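You operate a simulated robot arm through the tools that you are given. There is no shell and no other tool.

You are at the controls of a simulated robot arm. One attempt, no reset.

## Task
Tidy up at the middle bench. At the end: the blue test bolt is on the corner bench; the grey large hex nut from the middle bench is on the corner bench; the grey bottle (marked "RUST OIL") from the middle bench is on the corner bench; the silver steel ring from the middle bench is on the corner bench; whatever was shut is shut again. Leave all else as you found it, and nothing knocked over. Set down upright: grey bottle.

The check looks at the end state, three seconds after you hand in, the way a careful person would. Anything else that was tipped, shoved, dropped, spilled or broken makes it a failure.

## Robot
A 6-joint arm with a two-finger parallel gripper, fixed in place. Base frame: the origin is at the foot of the arm, x ahead of it, y to its left, z up. Units: mm, degrees, N and s.
With the tool pointing down near the work surface it reaches from about 260 to 680 mm from the base axis. Its first joint turns from -66.0 to 66.0 degrees. Payload 2.9 kg.
The TCP is the grasp point between the finger pads, 30 mm short of the fingertips. In the tool frame z runs along the fingers and y along their closing line. Largest opening 110 mm; finger width 20, thickness 10; the body of the gripper, 48 by 112 mm, starts 55 mm behind the TCP.
Orientation is that of the tool frame in the base frame, as a unit quaternion [w, x, y, z]. With the fingers straight down and closing along the base's y, the tool's x points along the base's -x, its y along +y and its z along -z.

## Interface
- The arm moves only by the tool move_arm. Its argument "moves" is one flat list of numbers, 6 for each row, row after row: the shift along the base's x, y, z in mm, then the turn, a rotation vector about the base's x, y, z in degrees. In form: [tx, ty, tz, wx, wy, wz, tx, ty, tz, wx, wy, wz, ...]. A call has 1 to 20 rows; each row shifts and turns the commanded pose from where the row before left it. "jaw" is the closure, from 0 (fully open) to 1 (shut), set as the call begins (left out, the last holds). Each row takes 0.2 s and may step no farther than 50 mm and 8.6 degrees from the row before; otherwise, or with a gripper value out of range, the whole call is refused. A pose out of reach is approached as far as the arm can. The call stops where the force on the tool passes 40 N (or 10 N more than at its start, if that is more) or the arm is blocked; 0.2 s more then pass. Each finger travels about 108 mm/s and halts on what it meets, pressing with about 41 N; the grip force reading is that of the motor and also rises with nothing between the fingers. The clock runs only during rows and for 0.2 s after the last one: add rows that do not move to give the fingers time. It gives the time, the measured TCP pose, the force on the tool (base axes), the opening and the grip force at its end, in the units of the frame above (readings bear some noise), with the torque about the TCP (base axes, N m) and any sound that the robot's microphone picked up.
- Cameras (640 x 400 px; columns grow to the right, rows downward): "scene" is fixed at [81.2, 440.3, 1375.9]; the picture's right is [-0.69, -0.72, 0.00], its down [-0.46, 0.44, -0.77] and it looks along [0.55, -0.53, -0.64] (base axes); focal length 307 px, centre (320, 200). "wrist" rides on the gripper at [72, 17, -103] in the tool frame; the picture's right is [-0.23, 0.97, 0.00], its down [-0.76, -0.18, -0.62] and it looks along [-0.61, -0.14, 0.78] (tool axes); focal length 222 px, centre (320, 200). There is no depth. A picture from a camera that has moved, and an enlarged one, comes with that camera's place and axes in the base frame and with its lens.
- get_image(camera): a new picture of that camera. No time passes.
- inspect(camera, box): a new picture of the part [left, top, right, bottom] of that camera's present view, enlarged. No time passes.
- finish_job(): hands the job in; it is judged then, once.

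Places have to be worked out from the pictures, the camera data and where the tool is seen. Open the gripper and draw the arm clear of the work before you hand the job in, unless the task says otherwise.

The tools are called after "Request:" as name(argument=value, ...) on one line, values as JSON. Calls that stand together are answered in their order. move_arm: Moves the arm, as the interface text tells. Its arguments: {"type":"object","properties":{"moves":{"type":"array","items":{"type":"number"}},"jaw":{"type":"number"}},"required":["moves"]} The other tools are called the same way: get_image (camera) takes a picture; inspect (camera, box) takes an enlarged picture of a part of a camera's view; finish_job () hands the job in.

At the start:

```text
clock: 0.0
tool_pos: [425.4, 82.9, 1161.0]
orientation: [0.001, 0.001, 1.0, 0.001]
force: [-0.2, -0.2, 0.0]
wrist_torque: [-0.02, 0.0, 0.03]
finger_gap: 110.0
gripper_force: 0.1
```

scene: 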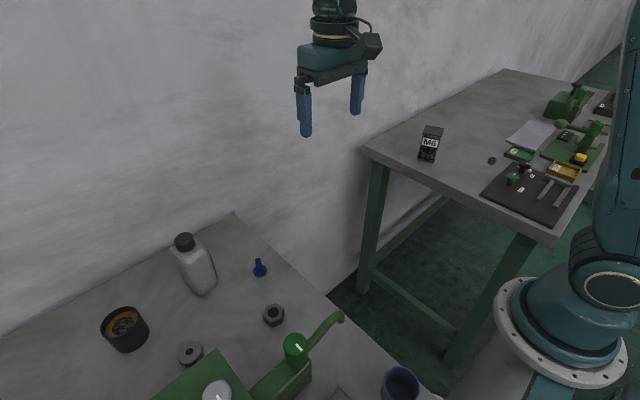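
wrist: 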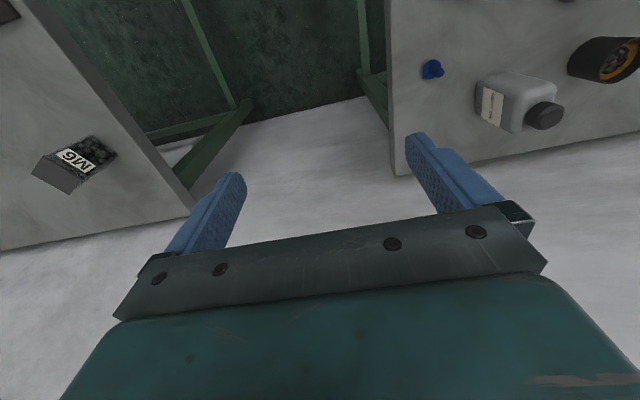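

The scene shows two benches: one at +y (bottle, blue bolt, nut, ring) and one at -y (M6 box and so on). I'll look closer before moving anything.

Request:
inspect(camera="scene", box=[60, 200, 380, 400])

Request:
inspect(camera="scene", box=[350, 50, 640, 240])

Request:
inspect(camera="wrist", box=[380, 0, 640, 180])

Request:
inspect(camera="wrist", box=[0, 0, 260, 260])

```text
2.00 times, centred on (220, 300) of scene
camera zoom: at [81.2, 440.3, 1375.9], right [-0.69, -0.72, 0.0], down [-0.46, 0.44, -0.77], along [0.55, -0.53, -0.64], focal length 614 px, centre (520, 0)
```

zoom: 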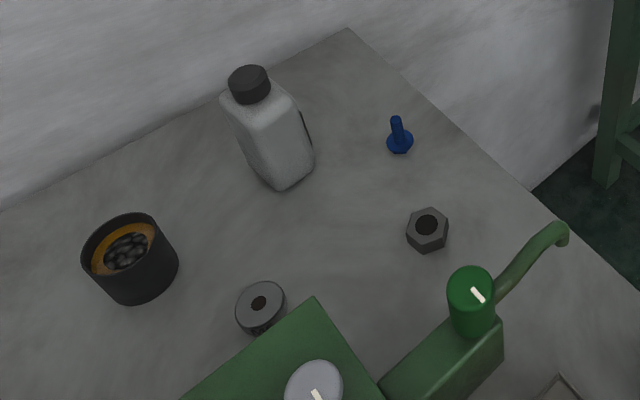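

```text
2.11 times, centred on (495, 145) of scene
camera zoom: at [81.2, 440.3, 1375.9], right [-0.69, -0.72, 0.0], down [-0.46, 0.44, -0.77], along [0.55, -0.53, -0.64], focal length 646 px, centre (-48, 316)
```

zoom: 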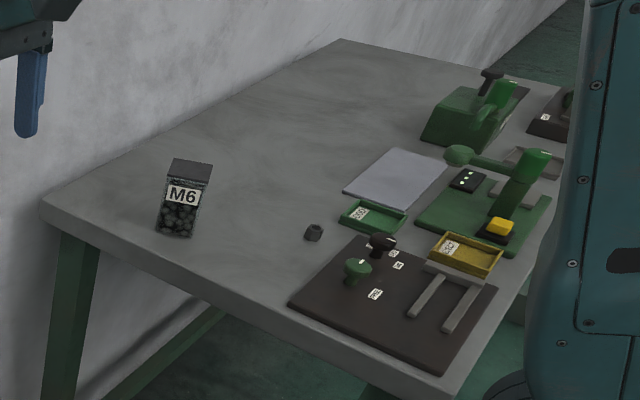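

```text
2.22 times, centred on (510, 90) of wrist
camera zoom: at [353.5, 100.4, 1264.7], right [0.23, 0.97, 0.0], down [0.76, -0.18, 0.62], along [0.61, -0.14, -0.78], focal length 494 px, centre (-102, 444)
```

zoom: 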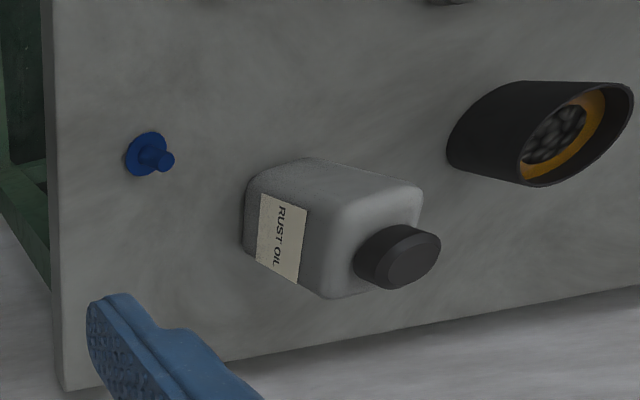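

```text
1.54 times, centred on (130, 130) of wrist
camera zoom: at [353.5, 100.4, 1264.7], right [0.23, 0.97, 0.0], down [0.76, -0.18, 0.62], along [0.61, -0.14, -0.78], focal length 342 px, centre (612, 308)
```

zoom: 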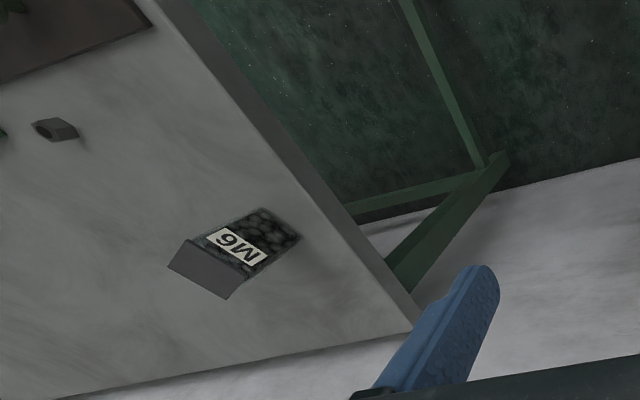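

The target items look to be on the +y bench. Triangulating puts the bench tops at about z≈865, the bolt near (450,256) and the bottle near (511,358). I'll swing the wrist camera toward the -y bench, staying high, to survey it.

Request:
move_arm(moves=[-9.4, -41.6, 0, 0, 0, -6, -9.4, -41.6, 0, 0, 0, -6, -9.4, -41.6, 0, 0, 0, -6, -9.4, -41.6, 0, 0, 0, -6, -9.4, -41.6, 0, 0, 0, -6, -9.4, -41.6, 0, 0, 0, -6, -9.4, -41.6, 0, 0, 0, -6, -9.4, -41.6, 0, 0, 0, -6, 0, 0, 0, 0, 0, 0], jaw=0)

Request:
get_image(camera="wrist")

Request:
get_image(camera="scene")

```text
clock: 2.0
tool_pos: [349.2, -248.9, 1161.1]
orientation: [0.0, 0.407, 0.913, 0.0]
force: [0.6, 0.4, -0.3]
wrist_torque: [-0.02, 0.0, 0.0]
finger_gap: 110.1
gripper_force: 0.0
```

```text
taken
camera wrist: at [313.0, -183.6, 1264.5], right [0.88, 0.48, 0.0], down [0.38, -0.69, 0.62], along [0.3, -0.55, -0.78], focal length 222 px, centre (320, 200)
```

wrist: 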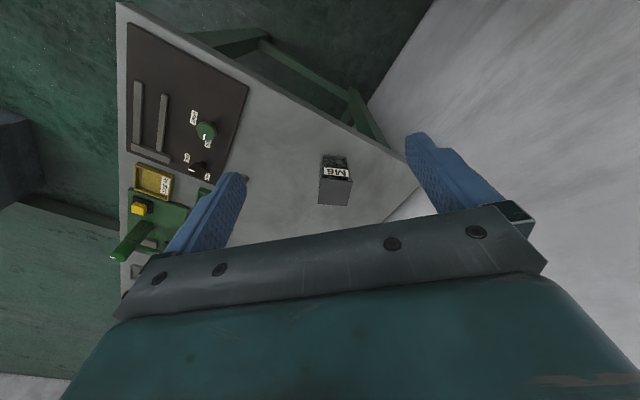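

```text
taken
```

scene: 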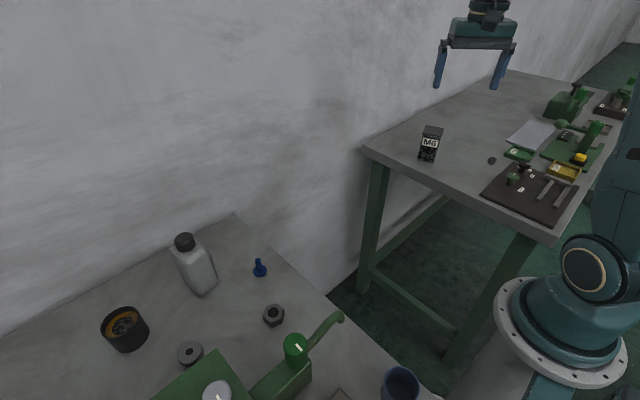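

The -y bench has a mat with knobs, trays, a press fixture and the M6 box, with plenty of bare surface. I'll zoom in for labels.

Request:
inspect(camera="wrist", box=[100, 0, 260, 110])

Request:
inspect(camera="wrist", box=[100, 110, 260, 300])

Request:
inspect(camera="scene", box=[480, 60, 640, 220])

Request:
inspect(camera="scene", box=[140, 300, 440, 400])

```text
3.64 times, centred on (180, 55) of wrist
camera zoom: at [313.0, -183.6, 1264.5], right [0.88, 0.48, 0.0], down [0.38, -0.69, 0.62], along [0.3, -0.55, -0.78], focal length 808 px, centre (829, 727)
```

zoom: 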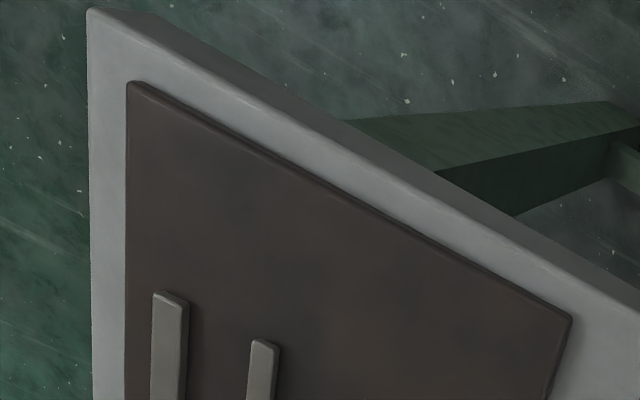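

```text
2.11 times, centred on (180, 205) of wrist
camera zoom: at [313.0, -183.6, 1264.5], right [0.88, 0.48, 0.0], down [0.38, -0.69, 0.62], along [0.3, -0.55, -0.78], focal length 468 px, centre (615, 190)
```

zoom: 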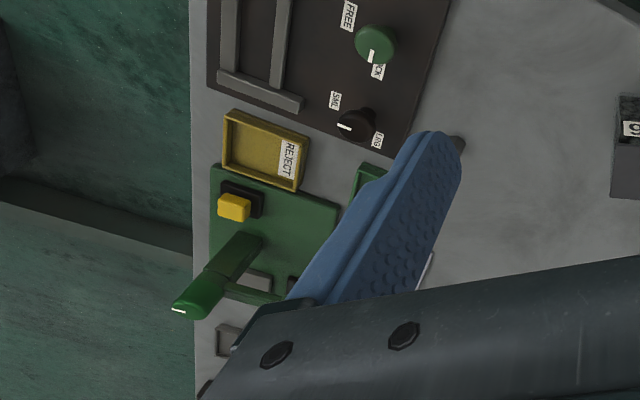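

```text
2.50 times, centred on (560, 140) of scene
camera zoom: at [81.2, 440.3, 1375.9], right [-0.69, -0.72, 0.0], down [-0.46, 0.44, -0.77], along [0.55, -0.53, -0.64], focal length 767 px, centre (-280, 350)
```

zoom: 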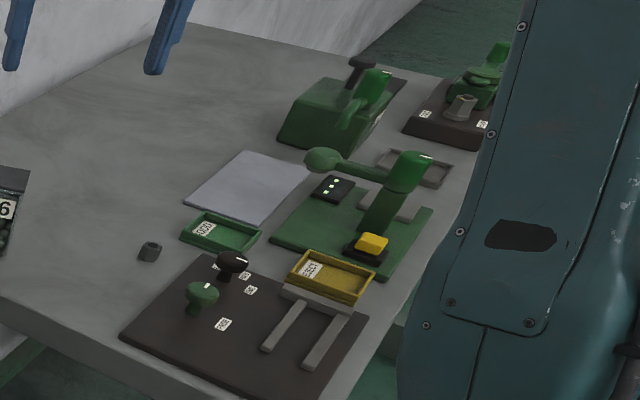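

```text
2.13 times, centred on (290, 350) of scene
camera zoom: at [81.2, 440.3, 1375.9], right [-0.69, -0.72, 0.0], down [-0.46, 0.44, -0.77], along [0.55, -0.53, -0.64], focal length 655 px, centre (384, -120)
```

zoom: 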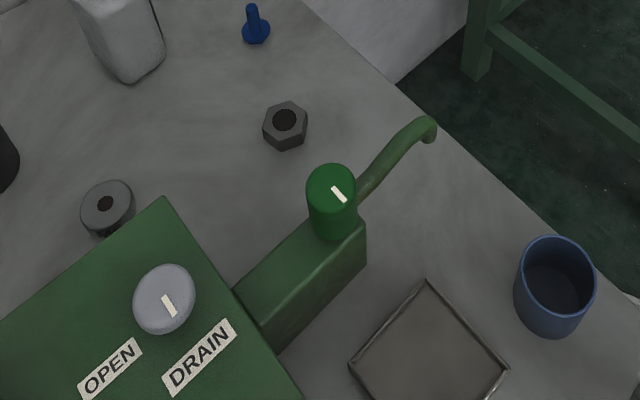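

The right bench holds a test station (GOOD/REJECT trays, LOCK/FREE and SML/LRG knobs). The left bench has an OPEN/DRAIN unit, a spout and a cup. Next I'll swing to the left bench to see how far it extends and get precise item positions.

Request:
move_arm(moves=[0, 41.6, 0, 0, 0, 8, 0, 41.6, 0, 0, 0, 8, 0, 41.6, 0, 0, 0, 8, 0, 41.6, 0, 0, 0, 8, 0, 41.6, 0, 0, 0, 8, 0, 41.6, 0, 0, 0, 8, 0, 41.6, 0, 0, 0, 8, 0, 41.6, 0, 0, 0, 8, 0, 41.6, 0, 0, 0, 8, 0, 41.6, 0, 0, 0, 8, 0, 41.6, 0, 0, 0, 8, 0, 41.6, 0, 0, 0, 8, 0, 0, 0, 0, 0, 0], jaw=0)

Request:
get_image(camera="wrist")

Request:
get_image(camera="scene")

```text
clock: 4.8
tool_pos: [350.8, 249.3, 1161.7]
orientation: [0.0, -0.408, 0.913, -0.001]
force: [0.2, -0.1, -0.3]
wrist_torque: [-0.03, -0.02, 0.02]
finger_gap: 110.1
gripper_force: 0.0
```

```text
taken
camera wrist: at [289.4, 207.5, 1265.1], right [-0.57, 0.82, 0.0], down [0.64, 0.45, 0.62], along [0.51, 0.36, -0.78], focal length 222 px, centre (320, 200)
```

wrist: 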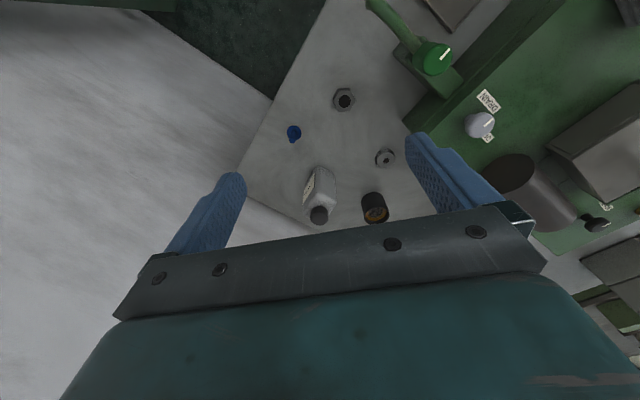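

```text
taken
```

scene: 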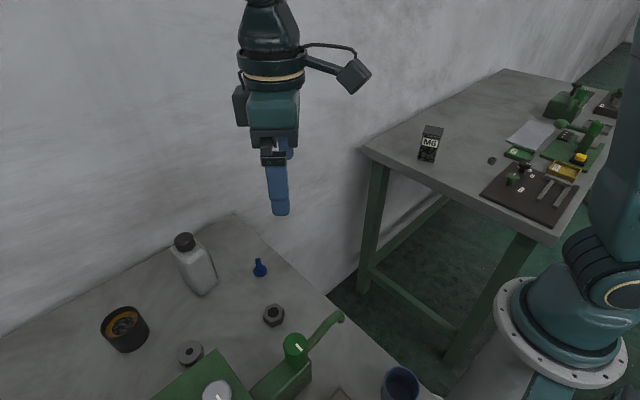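

I'll zoom into this view for the items on the left bench and whatever lies farther along it.

Request:
inspect(camera="wrist", box=[260, 60, 440, 240])

Request:
inspect(camera="wrist", box=[440, 60, 640, 380])

Request:
inspect(camera="wrist", box=[360, 0, 640, 160])

```text
2.22 times, centred on (350, 150) of wrist
camera zoom: at [289.4, 207.5, 1265.1], right [-0.57, 0.82, 0.0], down [0.64, 0.45, 0.62], along [0.51, 0.36, -0.78], focal length 494 px, centre (253, 311)
```

zoom: 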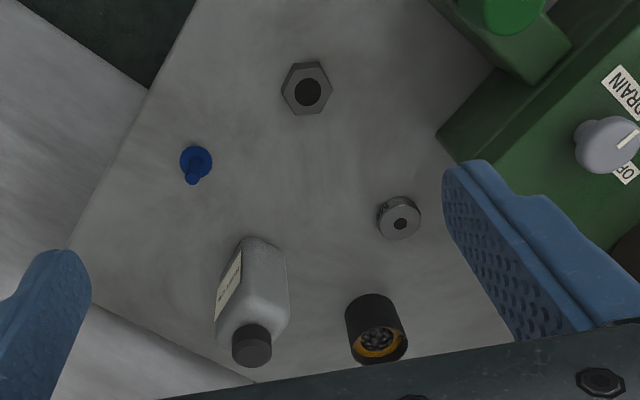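

```text
1.25 times, centred on (540, 220) of wrist
camera zoom: at [289.4, 207.5, 1265.1], right [-0.57, 0.82, 0.0], down [0.64, 0.45, 0.62], along [0.51, 0.36, -0.78], focal length 278 px, centre (45, 175)
```

zoom: 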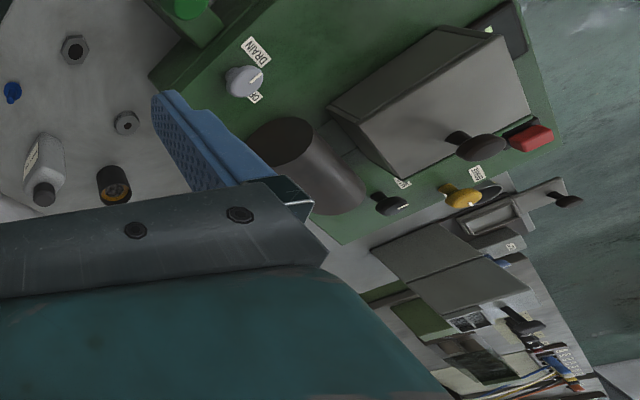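

```text
2.29 times, centred on (500, 80) of wrist
camera zoom: at [289.4, 207.5, 1265.1], right [-0.57, 0.82, 0.0], down [0.64, 0.45, 0.62], along [0.51, 0.36, -0.78], focal length 508 px, centre (-91, 474)
```

zoom: 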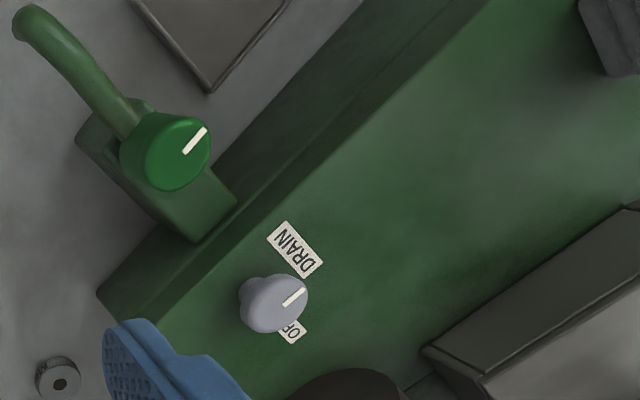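

The left bench (bottle, bolt, nut, ring) must be the "middle bench", and the bench on the right is the destination. My estimates are nut ≈(349,298), ring ≈(389,437), bolt ≈(443,260). I'll move above the nut with the camera on the -y side, clear of the tap, for a close look.

Request:
move_arm(moves=[0, 8, -25, 0, 0, 7, 0, 8, -25, 0, 0, 7, 0, 8, -25, 0, 0, 7, 0, 8, -25, 0, 0, 7, -1, 8, -25, 0, 0, 7, -1, 9, -25, 0, 0, 7, 0, 0, 0, 0, 0, 0], jaw=0)

Request:
get_image(camera="wrist")

Request:
inspect(camera="wrist", box=[240, 60, 400, 190])

Request:
get_image(camera="scene")

```text
clock: 6.4
tool_pos: [347.3, 299.5, 1012.6]
orientation: [0.001, 0.708, -0.706, 0.0]
force: [0.5, 0.3, 0.4]
wrist_torque: [-0.04, 0.01, -0.02]
finger_gap: 109.7
gripper_force: 0.0
```

```text
taken
camera wrist: at [331.4, 227.5, 1116.4], right [-0.97, 0.23, 0.0], down [0.18, 0.76, 0.62], along [0.14, 0.61, -0.78], focal length 222 px, centre (320, 200)
```

wrist: 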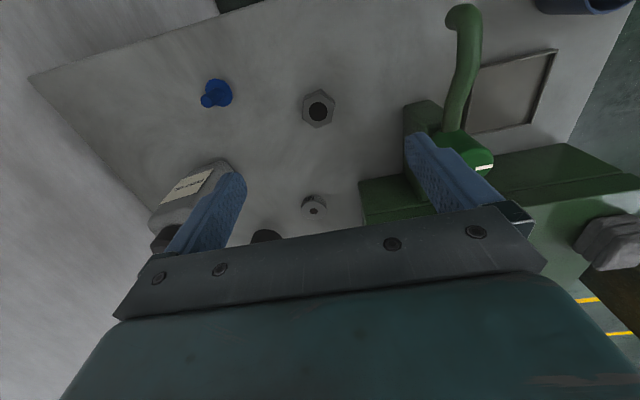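

```text
3.08 times, centred on (320, 125) of wrist
camera zoom: at [331.4, 227.5, 1116.4], right [-0.97, 0.23, 0.0], down [0.18, 0.76, 0.62], along [0.14, 0.61, -0.78], focal length 684 px, centre (320, 431)
```

zoom: 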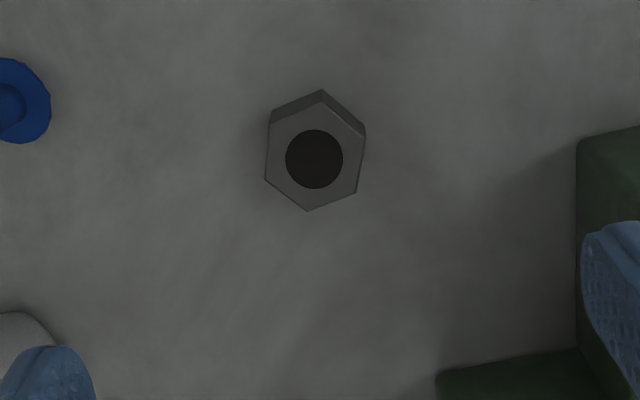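

```text
taken
```

scene: 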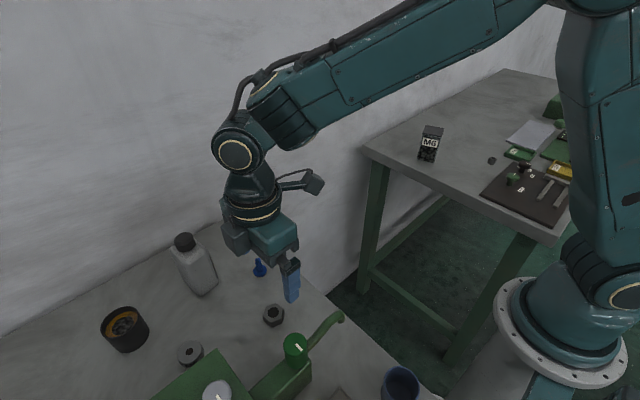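

The zoom puts the nut's centre at about (348.7, 297.7), about 32 mm across flats, with flats matching tool yaw 70°. I'll turn the yaw by -20°, narrow the jaw to about 66 mm and descend to just above it.

Request:
move_arm(moves=[0.7, -1.1, -20, 0, 0, -5, 0, 0, -20, 0, 0, -5, 0, 0, -20, 0, 0, -5, 0, 0, -20, 0, 0, -5, 0, 0, -20, 0, 0, 0, 0, 0, 0, 0, 0, 0], jaw=0.4)

Request:
get_image(camera="wrist")

Request:
get_image(camera="scene")

```text
clock: 7.8
tool_pos: [351.2, 294.4, 911.8]
orientation: [0.0, -0.574, 0.819, -0.001]
force: [-0.7, 0.9, 0.2]
wrist_torque: [0.01, 0.02, -0.01]
finger_gap: 65.9
gripper_force: 0.0
```

```text
taken
camera wrist: at [310.4, 233.1, 1015.1], right [-0.84, 0.55, 0.0], down [0.43, 0.65, 0.62], along [0.34, 0.52, -0.78], focal length 222 px, centre (320, 200)
```

wrist: 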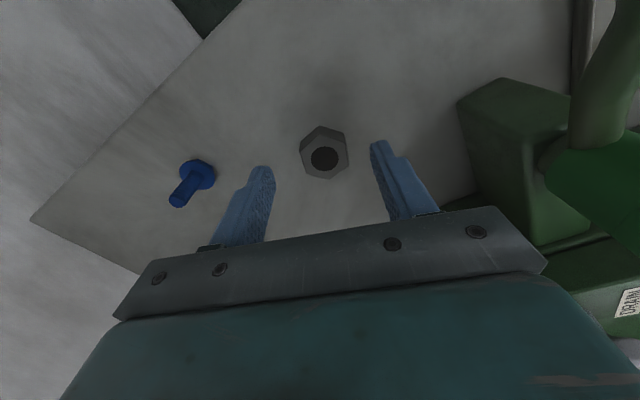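

```text
taken
```

scene: 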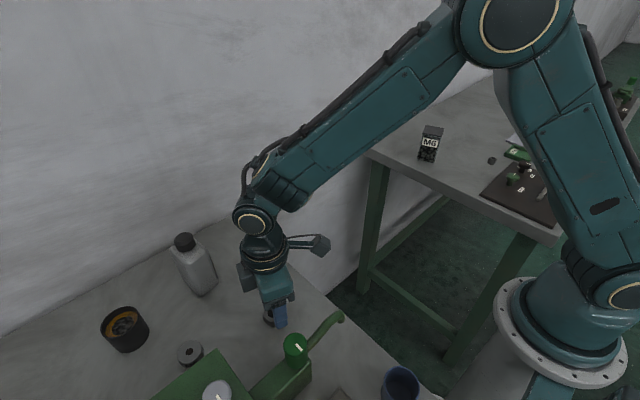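

The nut sits nearly centred between the open fingers. I'll nudge by the measured offset and descend in small steps, checking the force so I can find the bench height.

Request:
move_arm(moves=[-1.2, 1.4, -4, 0, 0, 0, -1.2, 1.4, -4, 0, 0, 0, 0, 0, -2, 0, 0, 0, 0, 0, 0, 0, 0, 0, 0, 0, 0, 0, 0, 0])

Request:
get_image(camera="wrist")

Request:
inspect(camera="scene", box=[200, 260, 350, 350])

```text
clock: 9.0
tool_pos: [346.5, 299.8, 901.6]
orientation: [0.0, -0.573, 0.82, 0.0]
force: [0.4, -0.8, 0.7]
wrist_torque: [-0.02, 0.04, 0.0]
finger_gap: 65.9
gripper_force: 0.1
```

```text
taken
camera wrist: at [306.7, 238.3, 1005.1], right [-0.84, 0.55, 0.0], down [0.43, 0.65, 0.62], along [0.34, 0.52, -0.78], focal length 222 px, centre (320, 200)
```

wrist: 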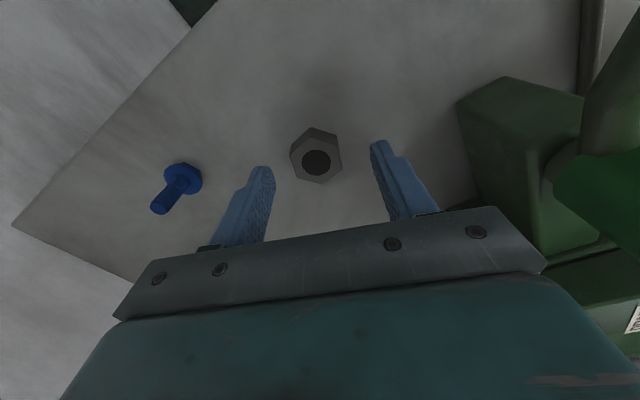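

```text
4.27 times, centred on (275, 305) of scene
camera zoom: at [81.2, 440.3, 1375.9], right [-0.69, -0.72, 0.0], down [-0.46, 0.44, -0.77], along [0.55, -0.53, -0.64], focal length 1310 px, centre (512, -248)
```

zoom: 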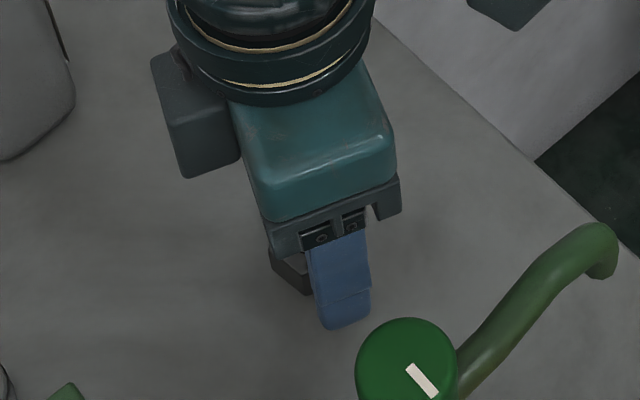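

The measured pose has now settled on the command, and the nut is about 3 mm off along the image. I'll correct by (+2.2,-1.8) and lower in fine steps.

Request:
move_arm(moves=[2.2, -1.8, 0, 0, 0, 0, 0, 0, -2, 0, 0, 0, 0, 0, -2, 0, 0, 0, 0, 0, 0, 0, 0, 0])

Request:
get_image(camera="wrist")

```text
clock: 10.0
tool_pos: [348.8, 298.6, 897.1]
orientation: [0.0, -0.573, 0.819, 0.0]
force: [-0.7, -0.1, 0.5]
wrist_torque: [-0.02, -0.02, -0.01]
finger_gap: 66.1
gripper_force: 0.1
```

```text
taken
camera wrist: at [308.5, 235.7, 1000.0], right [-0.84, 0.55, 0.0], down [0.43, 0.66, 0.62], along [0.34, 0.52, -0.78], focal length 222 px, centre (320, 200)
```

wrist: 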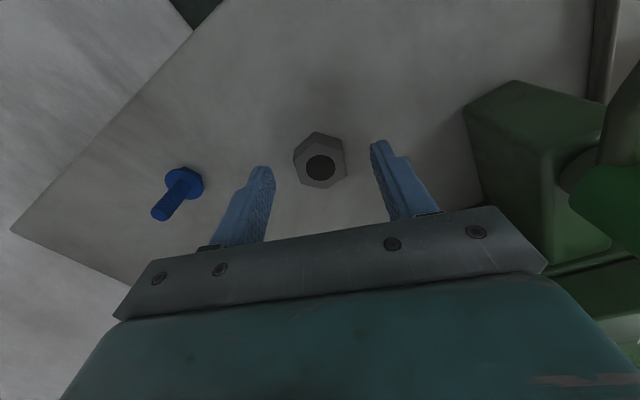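

The nut now lies on the tool axis, with its top near z≈872, so the bench is probably about 850. I'll keep lowering slowly.

Request:
move_arm(moves=[0, 0, -3, 0, 0, 0, 0, 0, -3, 0, 0, 0, 0, 0, -2, 0, 0, 0, 0, 0, -2, 0, 0, 0, 0, 0, 0, 0, 0, 0])

Request:
get_image(camera="wrist")

Request:
inspect(camera="scene", box=[230, 280, 330, 345])

```text
clock: 11.2
tool_pos: [348.7, 297.4, 886.8]
orientation: [0.001, -0.573, 0.819, 0.0]
force: [-0.3, -0.5, -0.6]
wrist_torque: [-0.01, -0.02, -0.01]
finger_gap: 65.9
gripper_force: 0.0
```

```text
taken
camera wrist: at [308.6, 235.3, 990.0], right [-0.84, 0.55, 0.0], down [0.43, 0.66, 0.62], along [0.34, 0.52, -0.78], focal length 222 px, centre (320, 200)
```

wrist: 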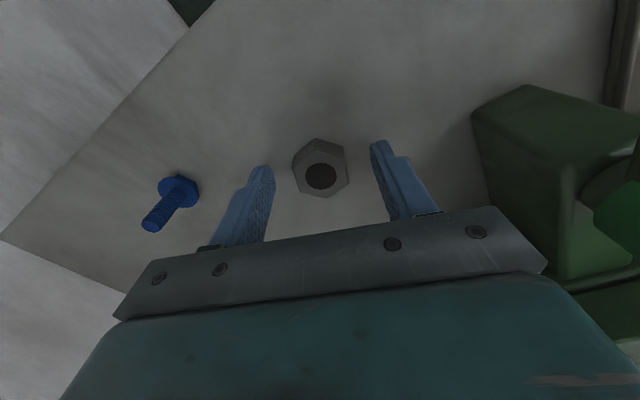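

```text
6.15 times, centred on (280, 312) of scene
camera zoom: at [81.2, 440.3, 1375.9], right [-0.69, -0.72, 0.0], down [-0.46, 0.44, -0.77], along [0.55, -0.53, -0.64], focal length 1889 px, centre (566, -492)
```

zoom: 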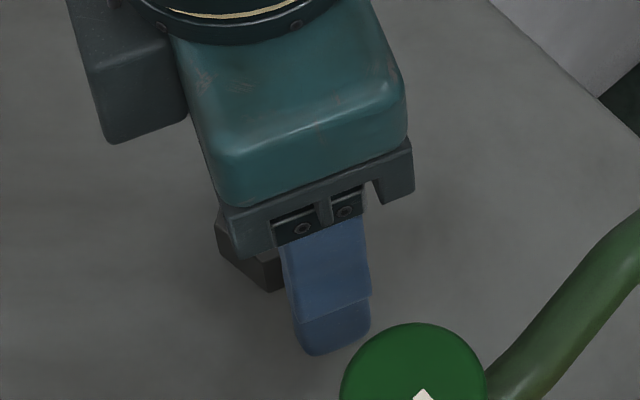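

Force is still zero with the fingertips at about 857. I'll lower further, 1.5 mm per row.

Request:
move_arm(moves=[0, 0, -1.5, 0, 0, 0, 0, 0, -1.5, 0, 0, 0, 0, 0, 0, 0, 0, 0])

Request:
inspect(camera="wrist", box=[230, 110, 420, 230])

```text
clock: 12.0
tool_pos: [349.6, 297.4, 883.1]
orientation: [0.0, -0.573, 0.819, 0.0]
force: [-0.2, 1.1, -0.2]
wrist_torque: [-0.01, 0.02, -0.03]
finger_gap: 66.0
gripper_force: 0.0
```

```text
3.33 times, centred on (325, 170) of wrist
camera zoom: at [309.1, 235.5, 986.8], right [-0.84, 0.55, 0.0], down [0.43, 0.66, 0.62], along [0.34, 0.52, -0.78], focal length 740 px, centre (303, 300)
```

zoom: 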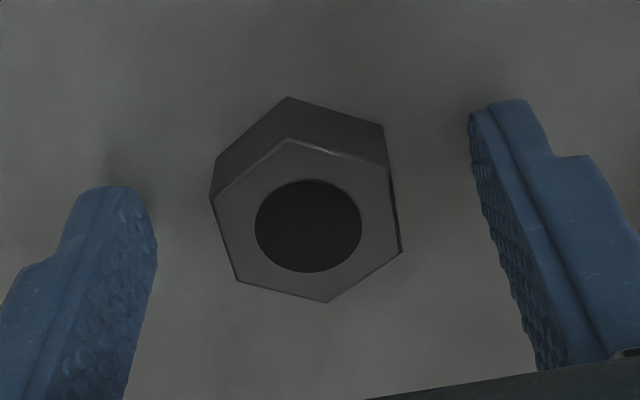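

The fingertips are at about 853 with the nut (top about 872) between them, which is a good grasp height. I'll close the jaw on the nut.

Request:
move_arm(moves=[0, 0, 0, 0, 0, 0, 0, 0, 0, 0, 0, 0, 0, 0, 0, 0, 0, 0], jaw=1)

Request:
get_image(camera="wrist")

```text
clock: 12.8
tool_pos: [349.0, 296.6, 883.3]
orientation: [0.0, -0.574, 0.819, -0.001]
force: [0.6, 1.3, -0.1]
wrist_torque: [-0.01, 0.01, 0.03]
finger_gap: 32.9
gripper_force: 41.2
```

```text
taken
camera wrist: at [309.1, 235.5, 986.9], right [-0.84, 0.55, 0.0], down [0.43, 0.66, 0.62], along [0.34, 0.52, -0.78], focal length 222 px, centre (320, 200)
```

wrist: 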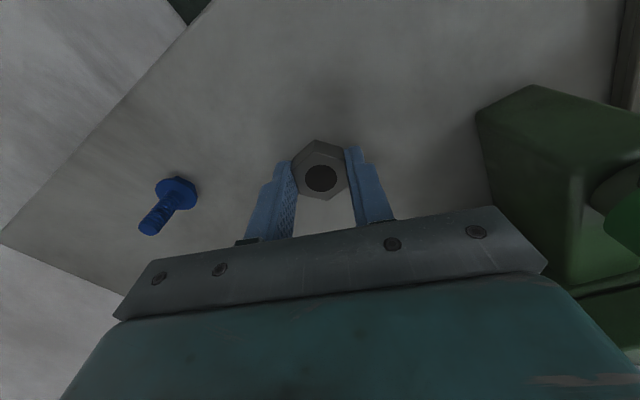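

The grip is firm (gap 32.9 mm, matching the flats). I'll lift straight up and check the nut comes along.

Request:
move_arm(moves=[0, 0, 5, 0, 0, 0, 0, 0, 15, 0, 0, 0, 0, 0, 40, 0, 0, 0, 0, 0, 40, 0, 0, 0, 0, 0, 40, 0, 0, 0, 0, 0, 40, 0, 0, 0, 0, 0, 0, 0, 0, 0], jaw=1)

Request:
get_image(camera="wrist")

```text
clock: 14.4
tool_pos: [350.5, 295.9, 1066.6]
orientation: [0.0, -0.573, 0.819, 0.0]
force: [-1.0, 0.3, -0.1]
wrist_torque: [0.0, -0.01, -0.02]
finger_gap: 0.0
gripper_force: 37.9
```

```text
taken
camera wrist: at [311.2, 234.5, 1169.8], right [-0.84, 0.55, 0.0], down [0.43, 0.65, 0.62], along [0.34, 0.52, -0.78], focal length 222 px, centre (320, 200)
```

wrist: 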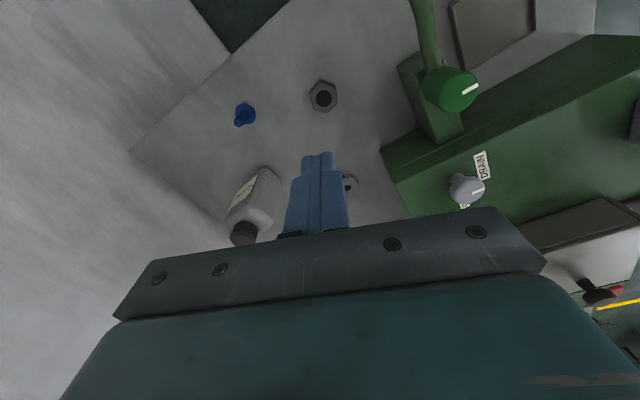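

The jaw closed to 0, so the nut slipped out and is back on the bench at about the same spot. I'll look at it closely before trying again deeper and slower.

Request:
inspect(camera="wrist", box=[230, 60, 400, 200])

Request:
inspect(camera="scene", box=[140, 220, 340, 400])

```text
2.86 times, centred on (315, 130) of wrist
camera zoom: at [311.2, 234.5, 1169.8], right [-0.84, 0.55, 0.0], down [0.43, 0.65, 0.62], along [0.34, 0.52, -0.78], focal length 635 px, centre (334, 400)
```

zoom: 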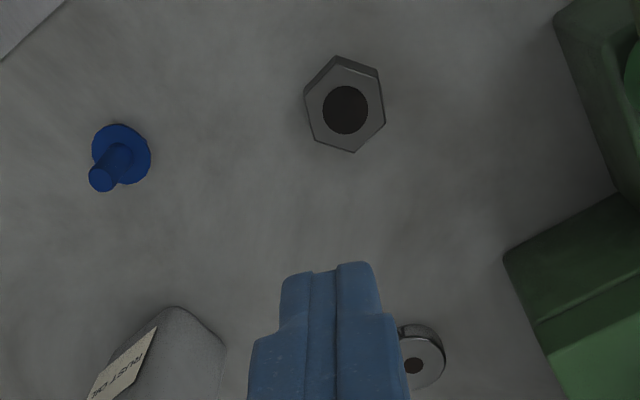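

```text
2.22 times, centred on (240, 310) of scene
camera zoom: at [81.2, 440.3, 1375.9], right [-0.69, -0.72, 0.0], down [-0.46, 0.44, -0.77], along [0.55, -0.53, -0.64], focal length 682 px, centre (498, -44)
```

zoom: 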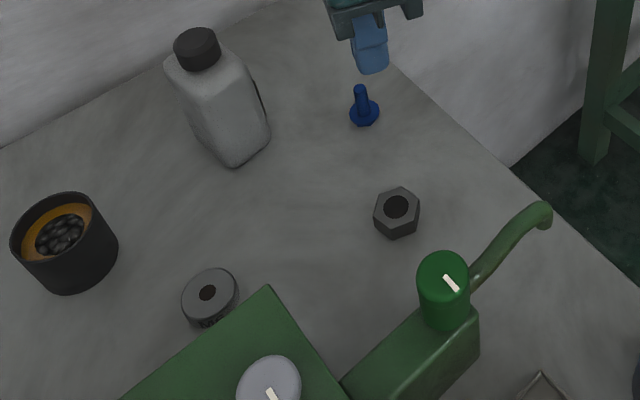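

The nut is undisturbed and its flats still match this yaw. I'll reopen, go back down over it, and this time feel for the bench first.

Request:
move_arm(moves=[0, 0, 0, 0, 0, 0, 0, 0, -35, 0, 0, 0, 0, 0, -35, 0, 0, 0, 0, 0, -35, 0, 0, 0, 0, 0, -35, 0, 0, 0, 0, 0, -20, 0, 0, 0, 0, 0, -10, 0, 0, 0, 0, 0, 0, 0, 0, 0, 0, 0, 0, 0, 0, 0], jaw=0.4)

Request:
inspect(camera="wrist", box=[230, 110, 420, 230])

```text
clock: 16.4
tool_pos: [347.5, 297.4, 892.6]
orientation: [0.0, -0.574, 0.819, 0.001]
force: [-0.2, 0.0, -0.4]
wrist_torque: [-0.01, 0.0, -0.02]
finger_gap: 66.1
gripper_force: 0.1
```

```text
3.33 times, centred on (325, 170) of wrist
camera zoom: at [307.2, 235.6, 996.8], right [-0.84, 0.55, 0.0], down [0.43, 0.65, 0.62], along [0.34, 0.52, -0.78], focal length 740 px, centre (303, 300)
```

zoom: 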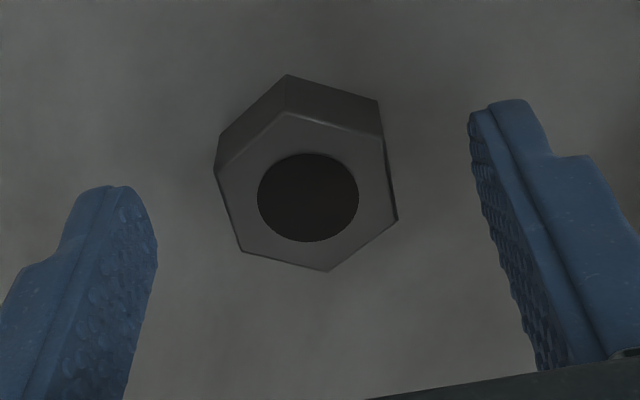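

Aligned as before. I'll lower in 1–1.5 mm rows until the fingertips feel the bench.

Request:
move_arm(moves=[0, 0, -3, 0, 0, 0, 0, 0, -3, 0, 0, 0, 0, 0, -3, 0, 0, 0, 0, 0, -1.5, 0, 0, 0, 0, 0, -1, 0, 0, 0, 0, 0, 0, 0, 0, 0])

```text
clock: 17.8
tool_pos: [348.6, 297.6, 882.1]
orientation: [0.0, -0.573, 0.819, 0.0]
force: [0.6, -0.3, -0.1]
wrist_torque: [-0.01, 0.0, 0.02]
finger_gap: 66.0
gripper_force: 0.0
```

No contact yet with the tips at about 852, so I'll keep lowering.

Request:
move_arm(moves=[0, 0, -1, 0, 0, 0, 0, 0, -1, 0, 0, 0, 0, 0, 0, 0, 0, 0])

```text
clock: 18.6
tool_pos: [348.6, 297.8, 879.2]
orientation: [0.0, -0.574, 0.819, 0.0]
force: [-1.2, -3.1, 6.5]
wrist_torque: [-0.03, 0.18, 0.08]
finger_gap: 66.0
gripper_force: 0.0
```

Contact: 6.5 N with the tips at about 850, so the bench top is z≈850. I'll back off 1 mm and close on the nut.

Request:
move_arm(moves=[0, 0, 1.2, 0, 0, 0, 0, 0, 0, 0, 0, 0, 0, 0, 0, 0, 0, 0, 0, 0, 0, 0, 0, 0], jaw=1)

Request:
inspect(camera="wrist", box=[230, 110, 420, 230])

```text
clock: 19.6
tool_pos: [348.8, 299.2, 881.5]
orientation: [0.0, -0.573, 0.819, 0.0]
force: [-0.9, 0.1, -0.8]
wrist_torque: [0.0, -0.03, -0.02]
finger_gap: 33.0
gripper_force: 40.6
```

```text
3.33 times, centred on (325, 170) of wrist
camera zoom: at [308.1, 236.5, 984.7], right [-0.84, 0.55, 0.0], down [0.43, 0.65, 0.62], along [0.34, 0.52, -0.78], focal length 740 px, centre (303, 300)
```

zoom: 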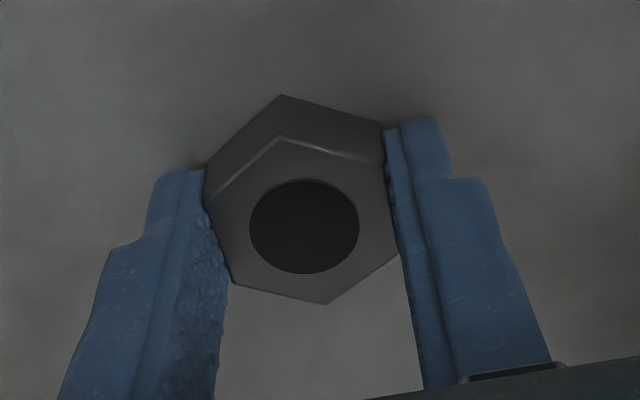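

The grip looks square on the flats. I'll lift very gently and check whether it holds.

Request:
move_arm(moves=[0, 0, 1, 0, 0, 0, 0, 0, 2, 0, 0, 0, 0, 0, 2, 0, 0, 0, 0, 0, 2, 0, 0, 0, 0, 0, 0, 0, 0, 0])

Request:
inspect(camera="wrist", box=[230, 110, 420, 230])

```text
clock: 20.8
tool_pos: [350.8, 297.9, 887.9]
orientation: [0.0, -0.573, 0.819, 0.0]
force: [0.5, -0.7, -1.4]
wrist_torque: [0.02, -0.01, 0.0]
finger_gap: 33.2
gripper_force: 41.0
```

```text
3.33 times, centred on (325, 170) of wrist
camera zoom: at [309.5, 237.1, 991.9], right [-0.84, 0.55, 0.0], down [0.43, 0.65, 0.62], along [0.34, 0.52, -0.78], focal length 740 px, centre (303, 300)
```

zoom: 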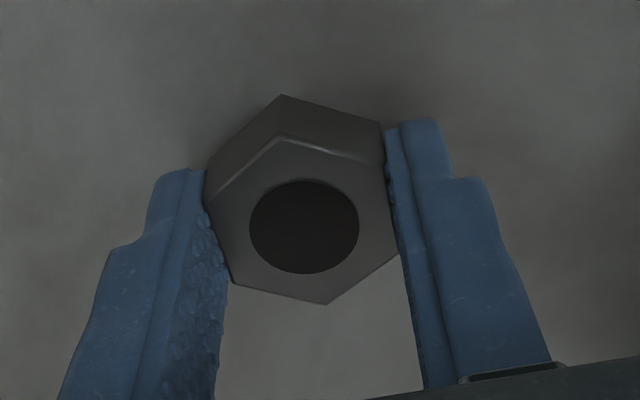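

The nut is held and lifting, at about 1.4 N. I'll keep raising with a gentle acceleration ramp.

Request:
move_arm(moves=[0, 0, 3, 0, 0, 0, 0, 0, 4, 0, 0, 0, 0, 0, 6, 0, 0, 0, 0, 0, 8, 0, 0, 0, 0, 0, 10, 0, 0, 0, 0, 0, 12, 0, 0, 0, 0, 0, 14, 0, 0, 0, 0, 0, 16, 0, 0, 0, 0, 0, 16, 0, 0, 0, 0, 0, 16, 0, 0, 0, 0, 0, 14, 0, 0, 0, 0, 0, 12, 0, 0, 0, 0, 0, 10, 0, 0, 0, 0, 0, 6, 0, 0, 0, 0, 0, 3, 0, 0, 0, 0, 0, 0, 0, 0, 0])

Request:
get_image(camera="wrist")

```text
clock: 24.2
tool_pos: [348.7, 298.5, 1040.2]
orientation: [0.0, -0.573, 0.819, -0.001]
force: [-0.1, 0.0, -0.4]
wrist_torque: [0.01, -0.01, -0.01]
finger_gap: 33.2
gripper_force: 40.9
```

```text
taken
camera wrist: at [308.6, 236.5, 1143.1], right [-0.84, 0.55, 0.0], down [0.43, 0.65, 0.62], along [0.34, 0.52, -0.78], focal length 222 px, centre (320, 200)
```

wrist: 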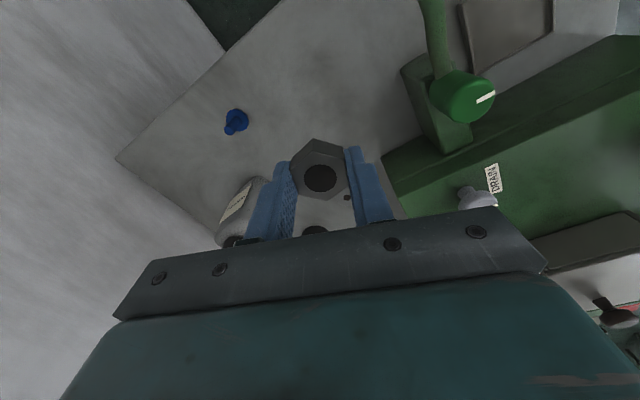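

The nut is holding at z=1040. I'll carry it slowly toward the right bench with smooth ramps, turning the wrist along the way.

Request:
move_arm(moves=[0, -4, 0, 0, 0, -0.6, 0, -8, 0, 0, 0, -1.2, 0, -13, 0, 0, 0, -2, 0, -18, 0, 0, 0, -2.8, 0, -24, 0, 0, 0, -3.7, 0, -30, 0, 0, 0, -4.6, 0, -34, 0, 0, 0, -5.2, 0, -36, 0, 0, 0, -5.5, 0, -36, 0, 0, 0, -5.5, 0, -36, 0, 0, 0, -5.5, 0, -36, 0, 0, 0, -5.5, 0, -36, 0, 0, 0, -5.5, 0, -36, 0, 0, 0, -5.5, 0, -34, 0, 0, 0, -5.2, 0, -30, 0, 0, 0, -4.6, 0, -24, 0, 0, 0, -3.7, 0, -18, 0, 0, 0, -2.8, 0, -12, 0, 0, 0, -1.8, 0, -6, 0, 0, 0, -0.9, 0, -3, 0, 0, 0, -0.4])

Request:
get_image(camera="wrist")

Request:
get_image(camera="scene")

```text
clock: 28.4
tool_pos: [349.6, -176.8, 1038.4]
orientation: [0.001, 0.022, 1.0, 0.0]
force: [0.6, -0.1, -1.1]
wrist_torque: [-0.02, 0.0, 0.0]
finger_gap: 33.1
gripper_force: 40.7
```

```text
taken
camera wrist: at [278.1, -155.9, 1142.3], right [0.27, 0.96, 0.0], down [0.75, -0.21, 0.62], along [0.6, -0.17, -0.78], focal length 222 px, centre (320, 200)
```

wrist: 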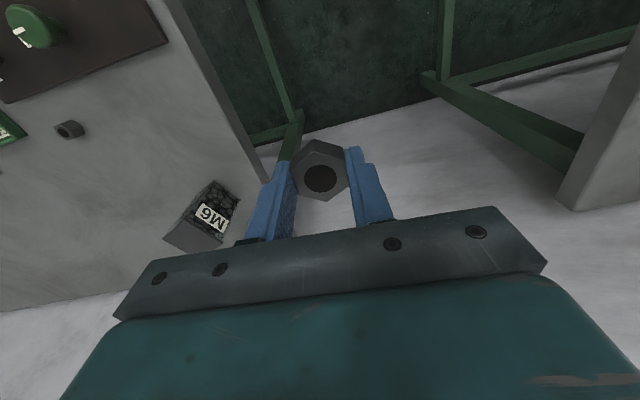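

```text
taken
```

scene: 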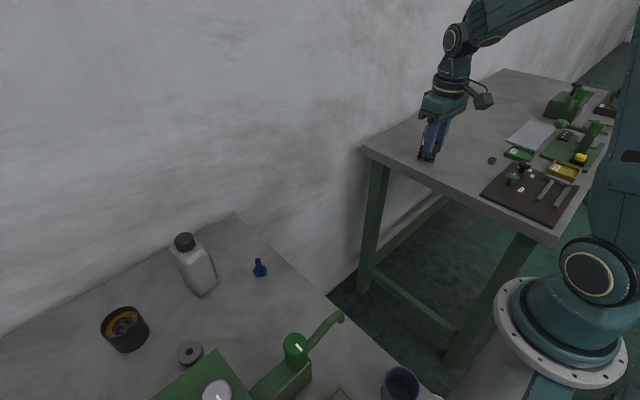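

The nut is still held. From here I can see the destination area well, so I'll zoom in to map the M6 box and the dark nut precisely.

Request:
inspect(camera="wrist", box=[0, 80, 280, 310])

```text
1.74 times, centred on (140, 195) of wrist
camera zoom: at [278.1, -155.9, 1142.3], right [0.27, 0.96, 0.0], down [0.75, -0.21, 0.62], along [0.6, -0.17, -0.78], focal length 386 px, centre (633, 209)
```

zoom: 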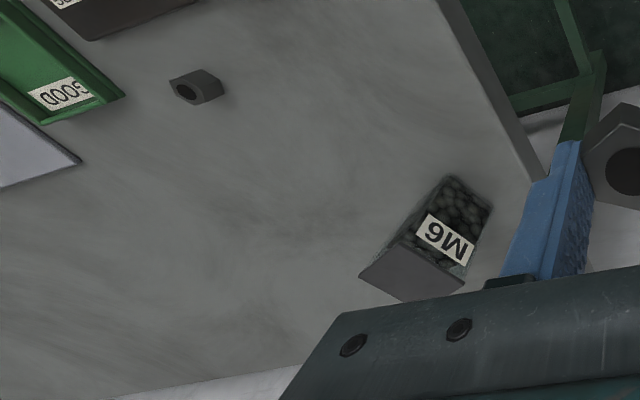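

Map of the corner bench at z=850: the M6 box footprint is roughly (420,-375)-(463,-352)-(489,-407)-(441,-430), and the dark nut is at ≈(299,-507). Bare space around (349,-415) suits the hex nut, so I'll carry it there.

Request:
move_arm(moves=[0, -4, 0, 0, 0, -0.6, 0, -8, 0, 0, 0, -1.3, 0, -13, 0, 0, 0, -2, 0, -18, 0, 0, 0, -2.8, 0, -22, 0, 0, 0, -3.4, 0, -26, 0, 0, 0, -4, 0, -28, 0, 0, 0, -4.4, 0, -28, 0, 0, 0, -4.4, 0, -26, 0, 0, 0, -4, 0, -22, 0, 0, 0, -3.4, 0, -17, 0, 0, 0, -2.7, 0, -13, 0, 0, 0, -2, 0, -8, 0, 0, 0, -1.3, 0, -4, 0, 0, 0, -0.6, 0, -2, 0, 0, 0, -0.6, 0, 0, 0, 0, 0, 0])

Request:
get_image(camera="wrist")

Request:
get_image(camera="scene")

```text
clock: 31.8
tool_pos: [348.5, -415.6, 1038.3]
orientation: [0.0, 0.342, 0.94, 0.0]
force: [0.5, 0.9, 0.5]
wrist_torque: [0.03, -0.01, 0.03]
finger_gap: 33.1
gripper_force: 41.0
```

```text
taken
camera wrist: at [304.9, -355.1, 1142.2], right [0.8, 0.6, 0.0], down [0.47, -0.63, 0.62], along [0.37, -0.5, -0.78], focal length 222 px, centre (320, 200)
```

wrist: 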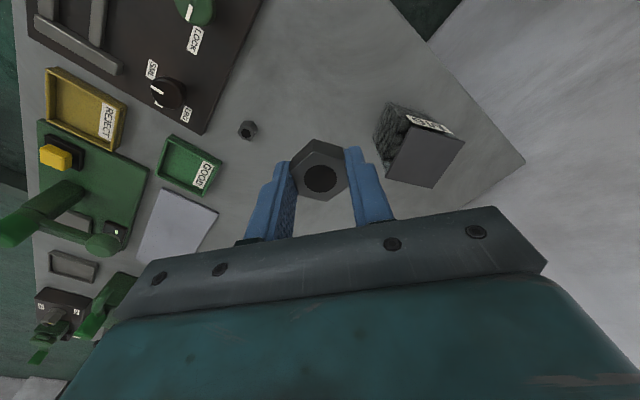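

```text
taken
```

scene: 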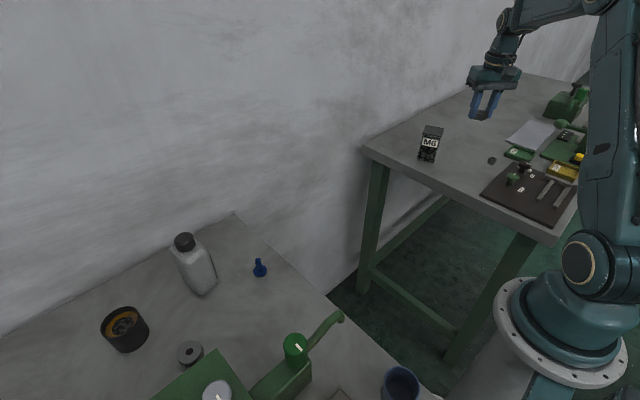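

Clear above the spot. I'll descend smoothly to just above the expected contact height.

Request:
move_arm(moves=[0, 0, -4, 0, 0, 0, 0, 0, -8, 0, 0, 0, 0, 0, -14, 0, 0, 0, 0, 0, -18, 0, 0, 0, 0, 0, -20, 0, 0, 0, 0, 0, -20, 0, 0, 0, 0, 0, -20, 0, 0, 0, 0, 0, -18, 0, 0, 0, 0, 0, -12, 0, 0, 0, 0, 0, -8, 0, 0, 0, 0, 0, -5, 0, 0, 0, 0, 0, -3, 0, 0, 0, 0, 0, 0, 0, 0, 0])

Request:
get_image(camera="wrist")

```text
clock: 34.6
tool_pos: [348.3, -414.6, 889.2]
orientation: [0.0, 0.342, 0.94, 0.0]
force: [0.5, -1.0, -2.0]
wrist_torque: [-0.03, -0.01, 0.02]
finger_gap: 33.0
gripper_force: 40.7
```

```text
taken
camera wrist: at [304.3, -354.3, 992.6], right [0.8, 0.6, 0.0], down [0.47, -0.63, 0.62], along [0.37, -0.5, -0.78], focal length 222 px, centre (320, 200)
```

wrist: 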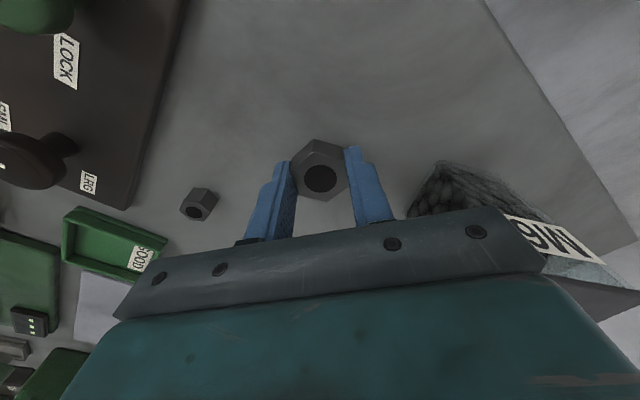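

All clear; about 8 mm to go. I'll lower in 1.5 mm rows while watching for contact force.

Request:
move_arm(moves=[0, 0, -1.5, 0, 0, 0, 0, 0, -1.5, 0, 0, 0, 0, 0, -1.5, 0, 0, 0, 0, 0, -1.5, 0, 0, 0, 0, 0, 0, 0, 0, 0])

```text
clock: 35.8
tool_pos: [348.7, -414.5, 883.9]
orientation: [-0.001, 0.342, 0.94, -0.001]
force: [0.5, 0.2, -0.4]
wrist_torque: [-0.02, 0.03, -0.03]
finger_gap: 33.0
gripper_force: 41.0
```

Not touching yet, so I'll lower another 2 mm.

Request:
move_arm(moves=[0, 0, -1, 0, 0, 0, 0, 0, -1, 0, 0, 0, 0, 0, 0, 0, 0, 0])

```text
clock: 36.6
tool_pos: [349.1, -414.3, 881.3]
orientation: [-0.001, 0.342, 0.94, 0.0]
force: [-1.3, -0.1, -0.8]
wrist_torque: [0.02, 0.01, 0.03]
finger_gap: 33.1
gripper_force: 40.8
```

Still no contact; another 1.5 mm in small steps.

Request:
move_arm(moves=[0, 0, -0.8, 0, 0, 0, 0, 0, -0.7, 0, 0, 0, 0, 0, 0, 0, 0, 0])

```text
clock: 37.4
tool_pos: [349.4, -414.5, 880.6]
orientation: [0.001, 0.342, 0.94, 0.0]
force: [-0.5, 3.1, 11.5]
wrist_torque: [0.08, 0.04, 0.0]
finger_gap: 33.2
gripper_force: 40.8
```

The nut has touched down (11.5 N). I'll relieve the pressure slightly and open partway to release it.

Request:
move_arm(moves=[0, 0, 0.6, 0, 0, 0, 0, 0, 0, 0, 0, 0, 0, 0, 0, 0, 0, 0], jaw=0.5)

Request:
get_image(camera="wrist")

```text
clock: 38.2
tool_pos: [349.3, -414.0, 880.2]
orientation: [0.0, 0.342, 0.94, 0.0]
force: [-0.4, 1.5, 9.4]
wrist_torque: [-0.17, 0.21, -0.08]
finger_gap: 54.8
gripper_force: 0.1
```

```text
taken
camera wrist: at [304.7, -354.5, 983.6], right [0.8, 0.6, 0.0], down [0.47, -0.63, 0.62], along [0.37, -0.5, -0.78], focal length 222 px, centre (320, 200)
```

wrist: 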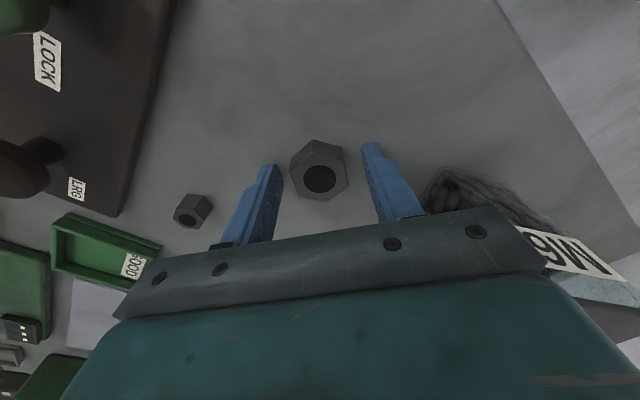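

The nut is standing free on the corner bench. I'll lift clear and return to the middle bench, above the blue bolt.

Request:
move_arm(moves=[0, 0, 3, 0, 0, 0, 0, 0, 10, 0, 0, 0, 0, 0, 30, 0, 0, 0, 0, 0, 45, 0, 0, 0, 0, 0, 45, 0, 0, 0, 0, 0, 45, 0, 0, 0, 0, 0, 0, 0, 0, 0], jaw=0.5)

Request:
get_image(camera="wrist")

Request:
get_image(camera="scene")

```text
clock: 39.8
tool_pos: [351.5, -413.3, 1060.6]
orientation: [0.0, 0.342, 0.94, 0.0]
force: [-0.2, -0.9, -0.2]
wrist_torque: [0.01, 0.0, -0.01]
finger_gap: 55.1
gripper_force: 0.1
```

```text
taken
camera wrist: at [307.6, -354.2, 1164.3], right [0.8, 0.6, 0.0], down [0.47, -0.63, 0.62], along [0.37, -0.5, -0.78], focal length 222 px, centre (320, 200)
```

wrist: 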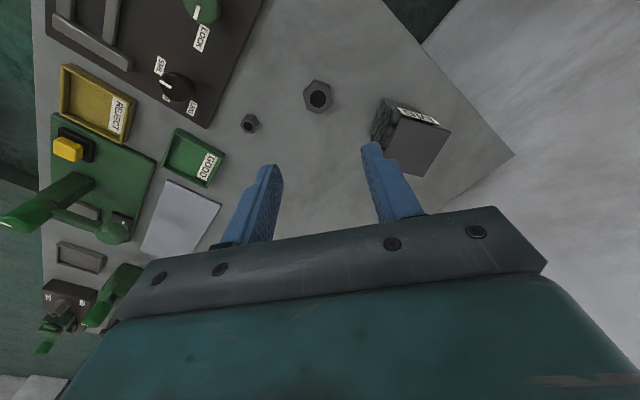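

```text
taken
```

scene: 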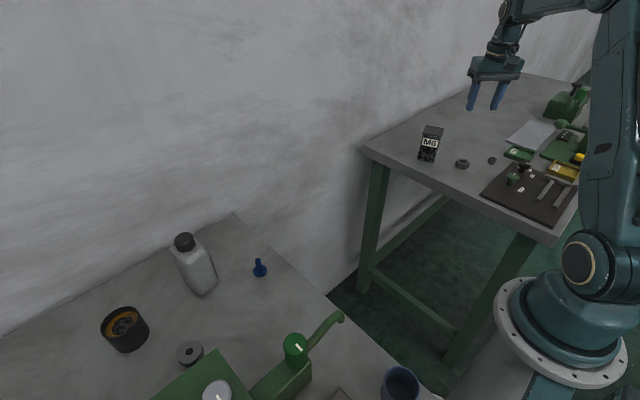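

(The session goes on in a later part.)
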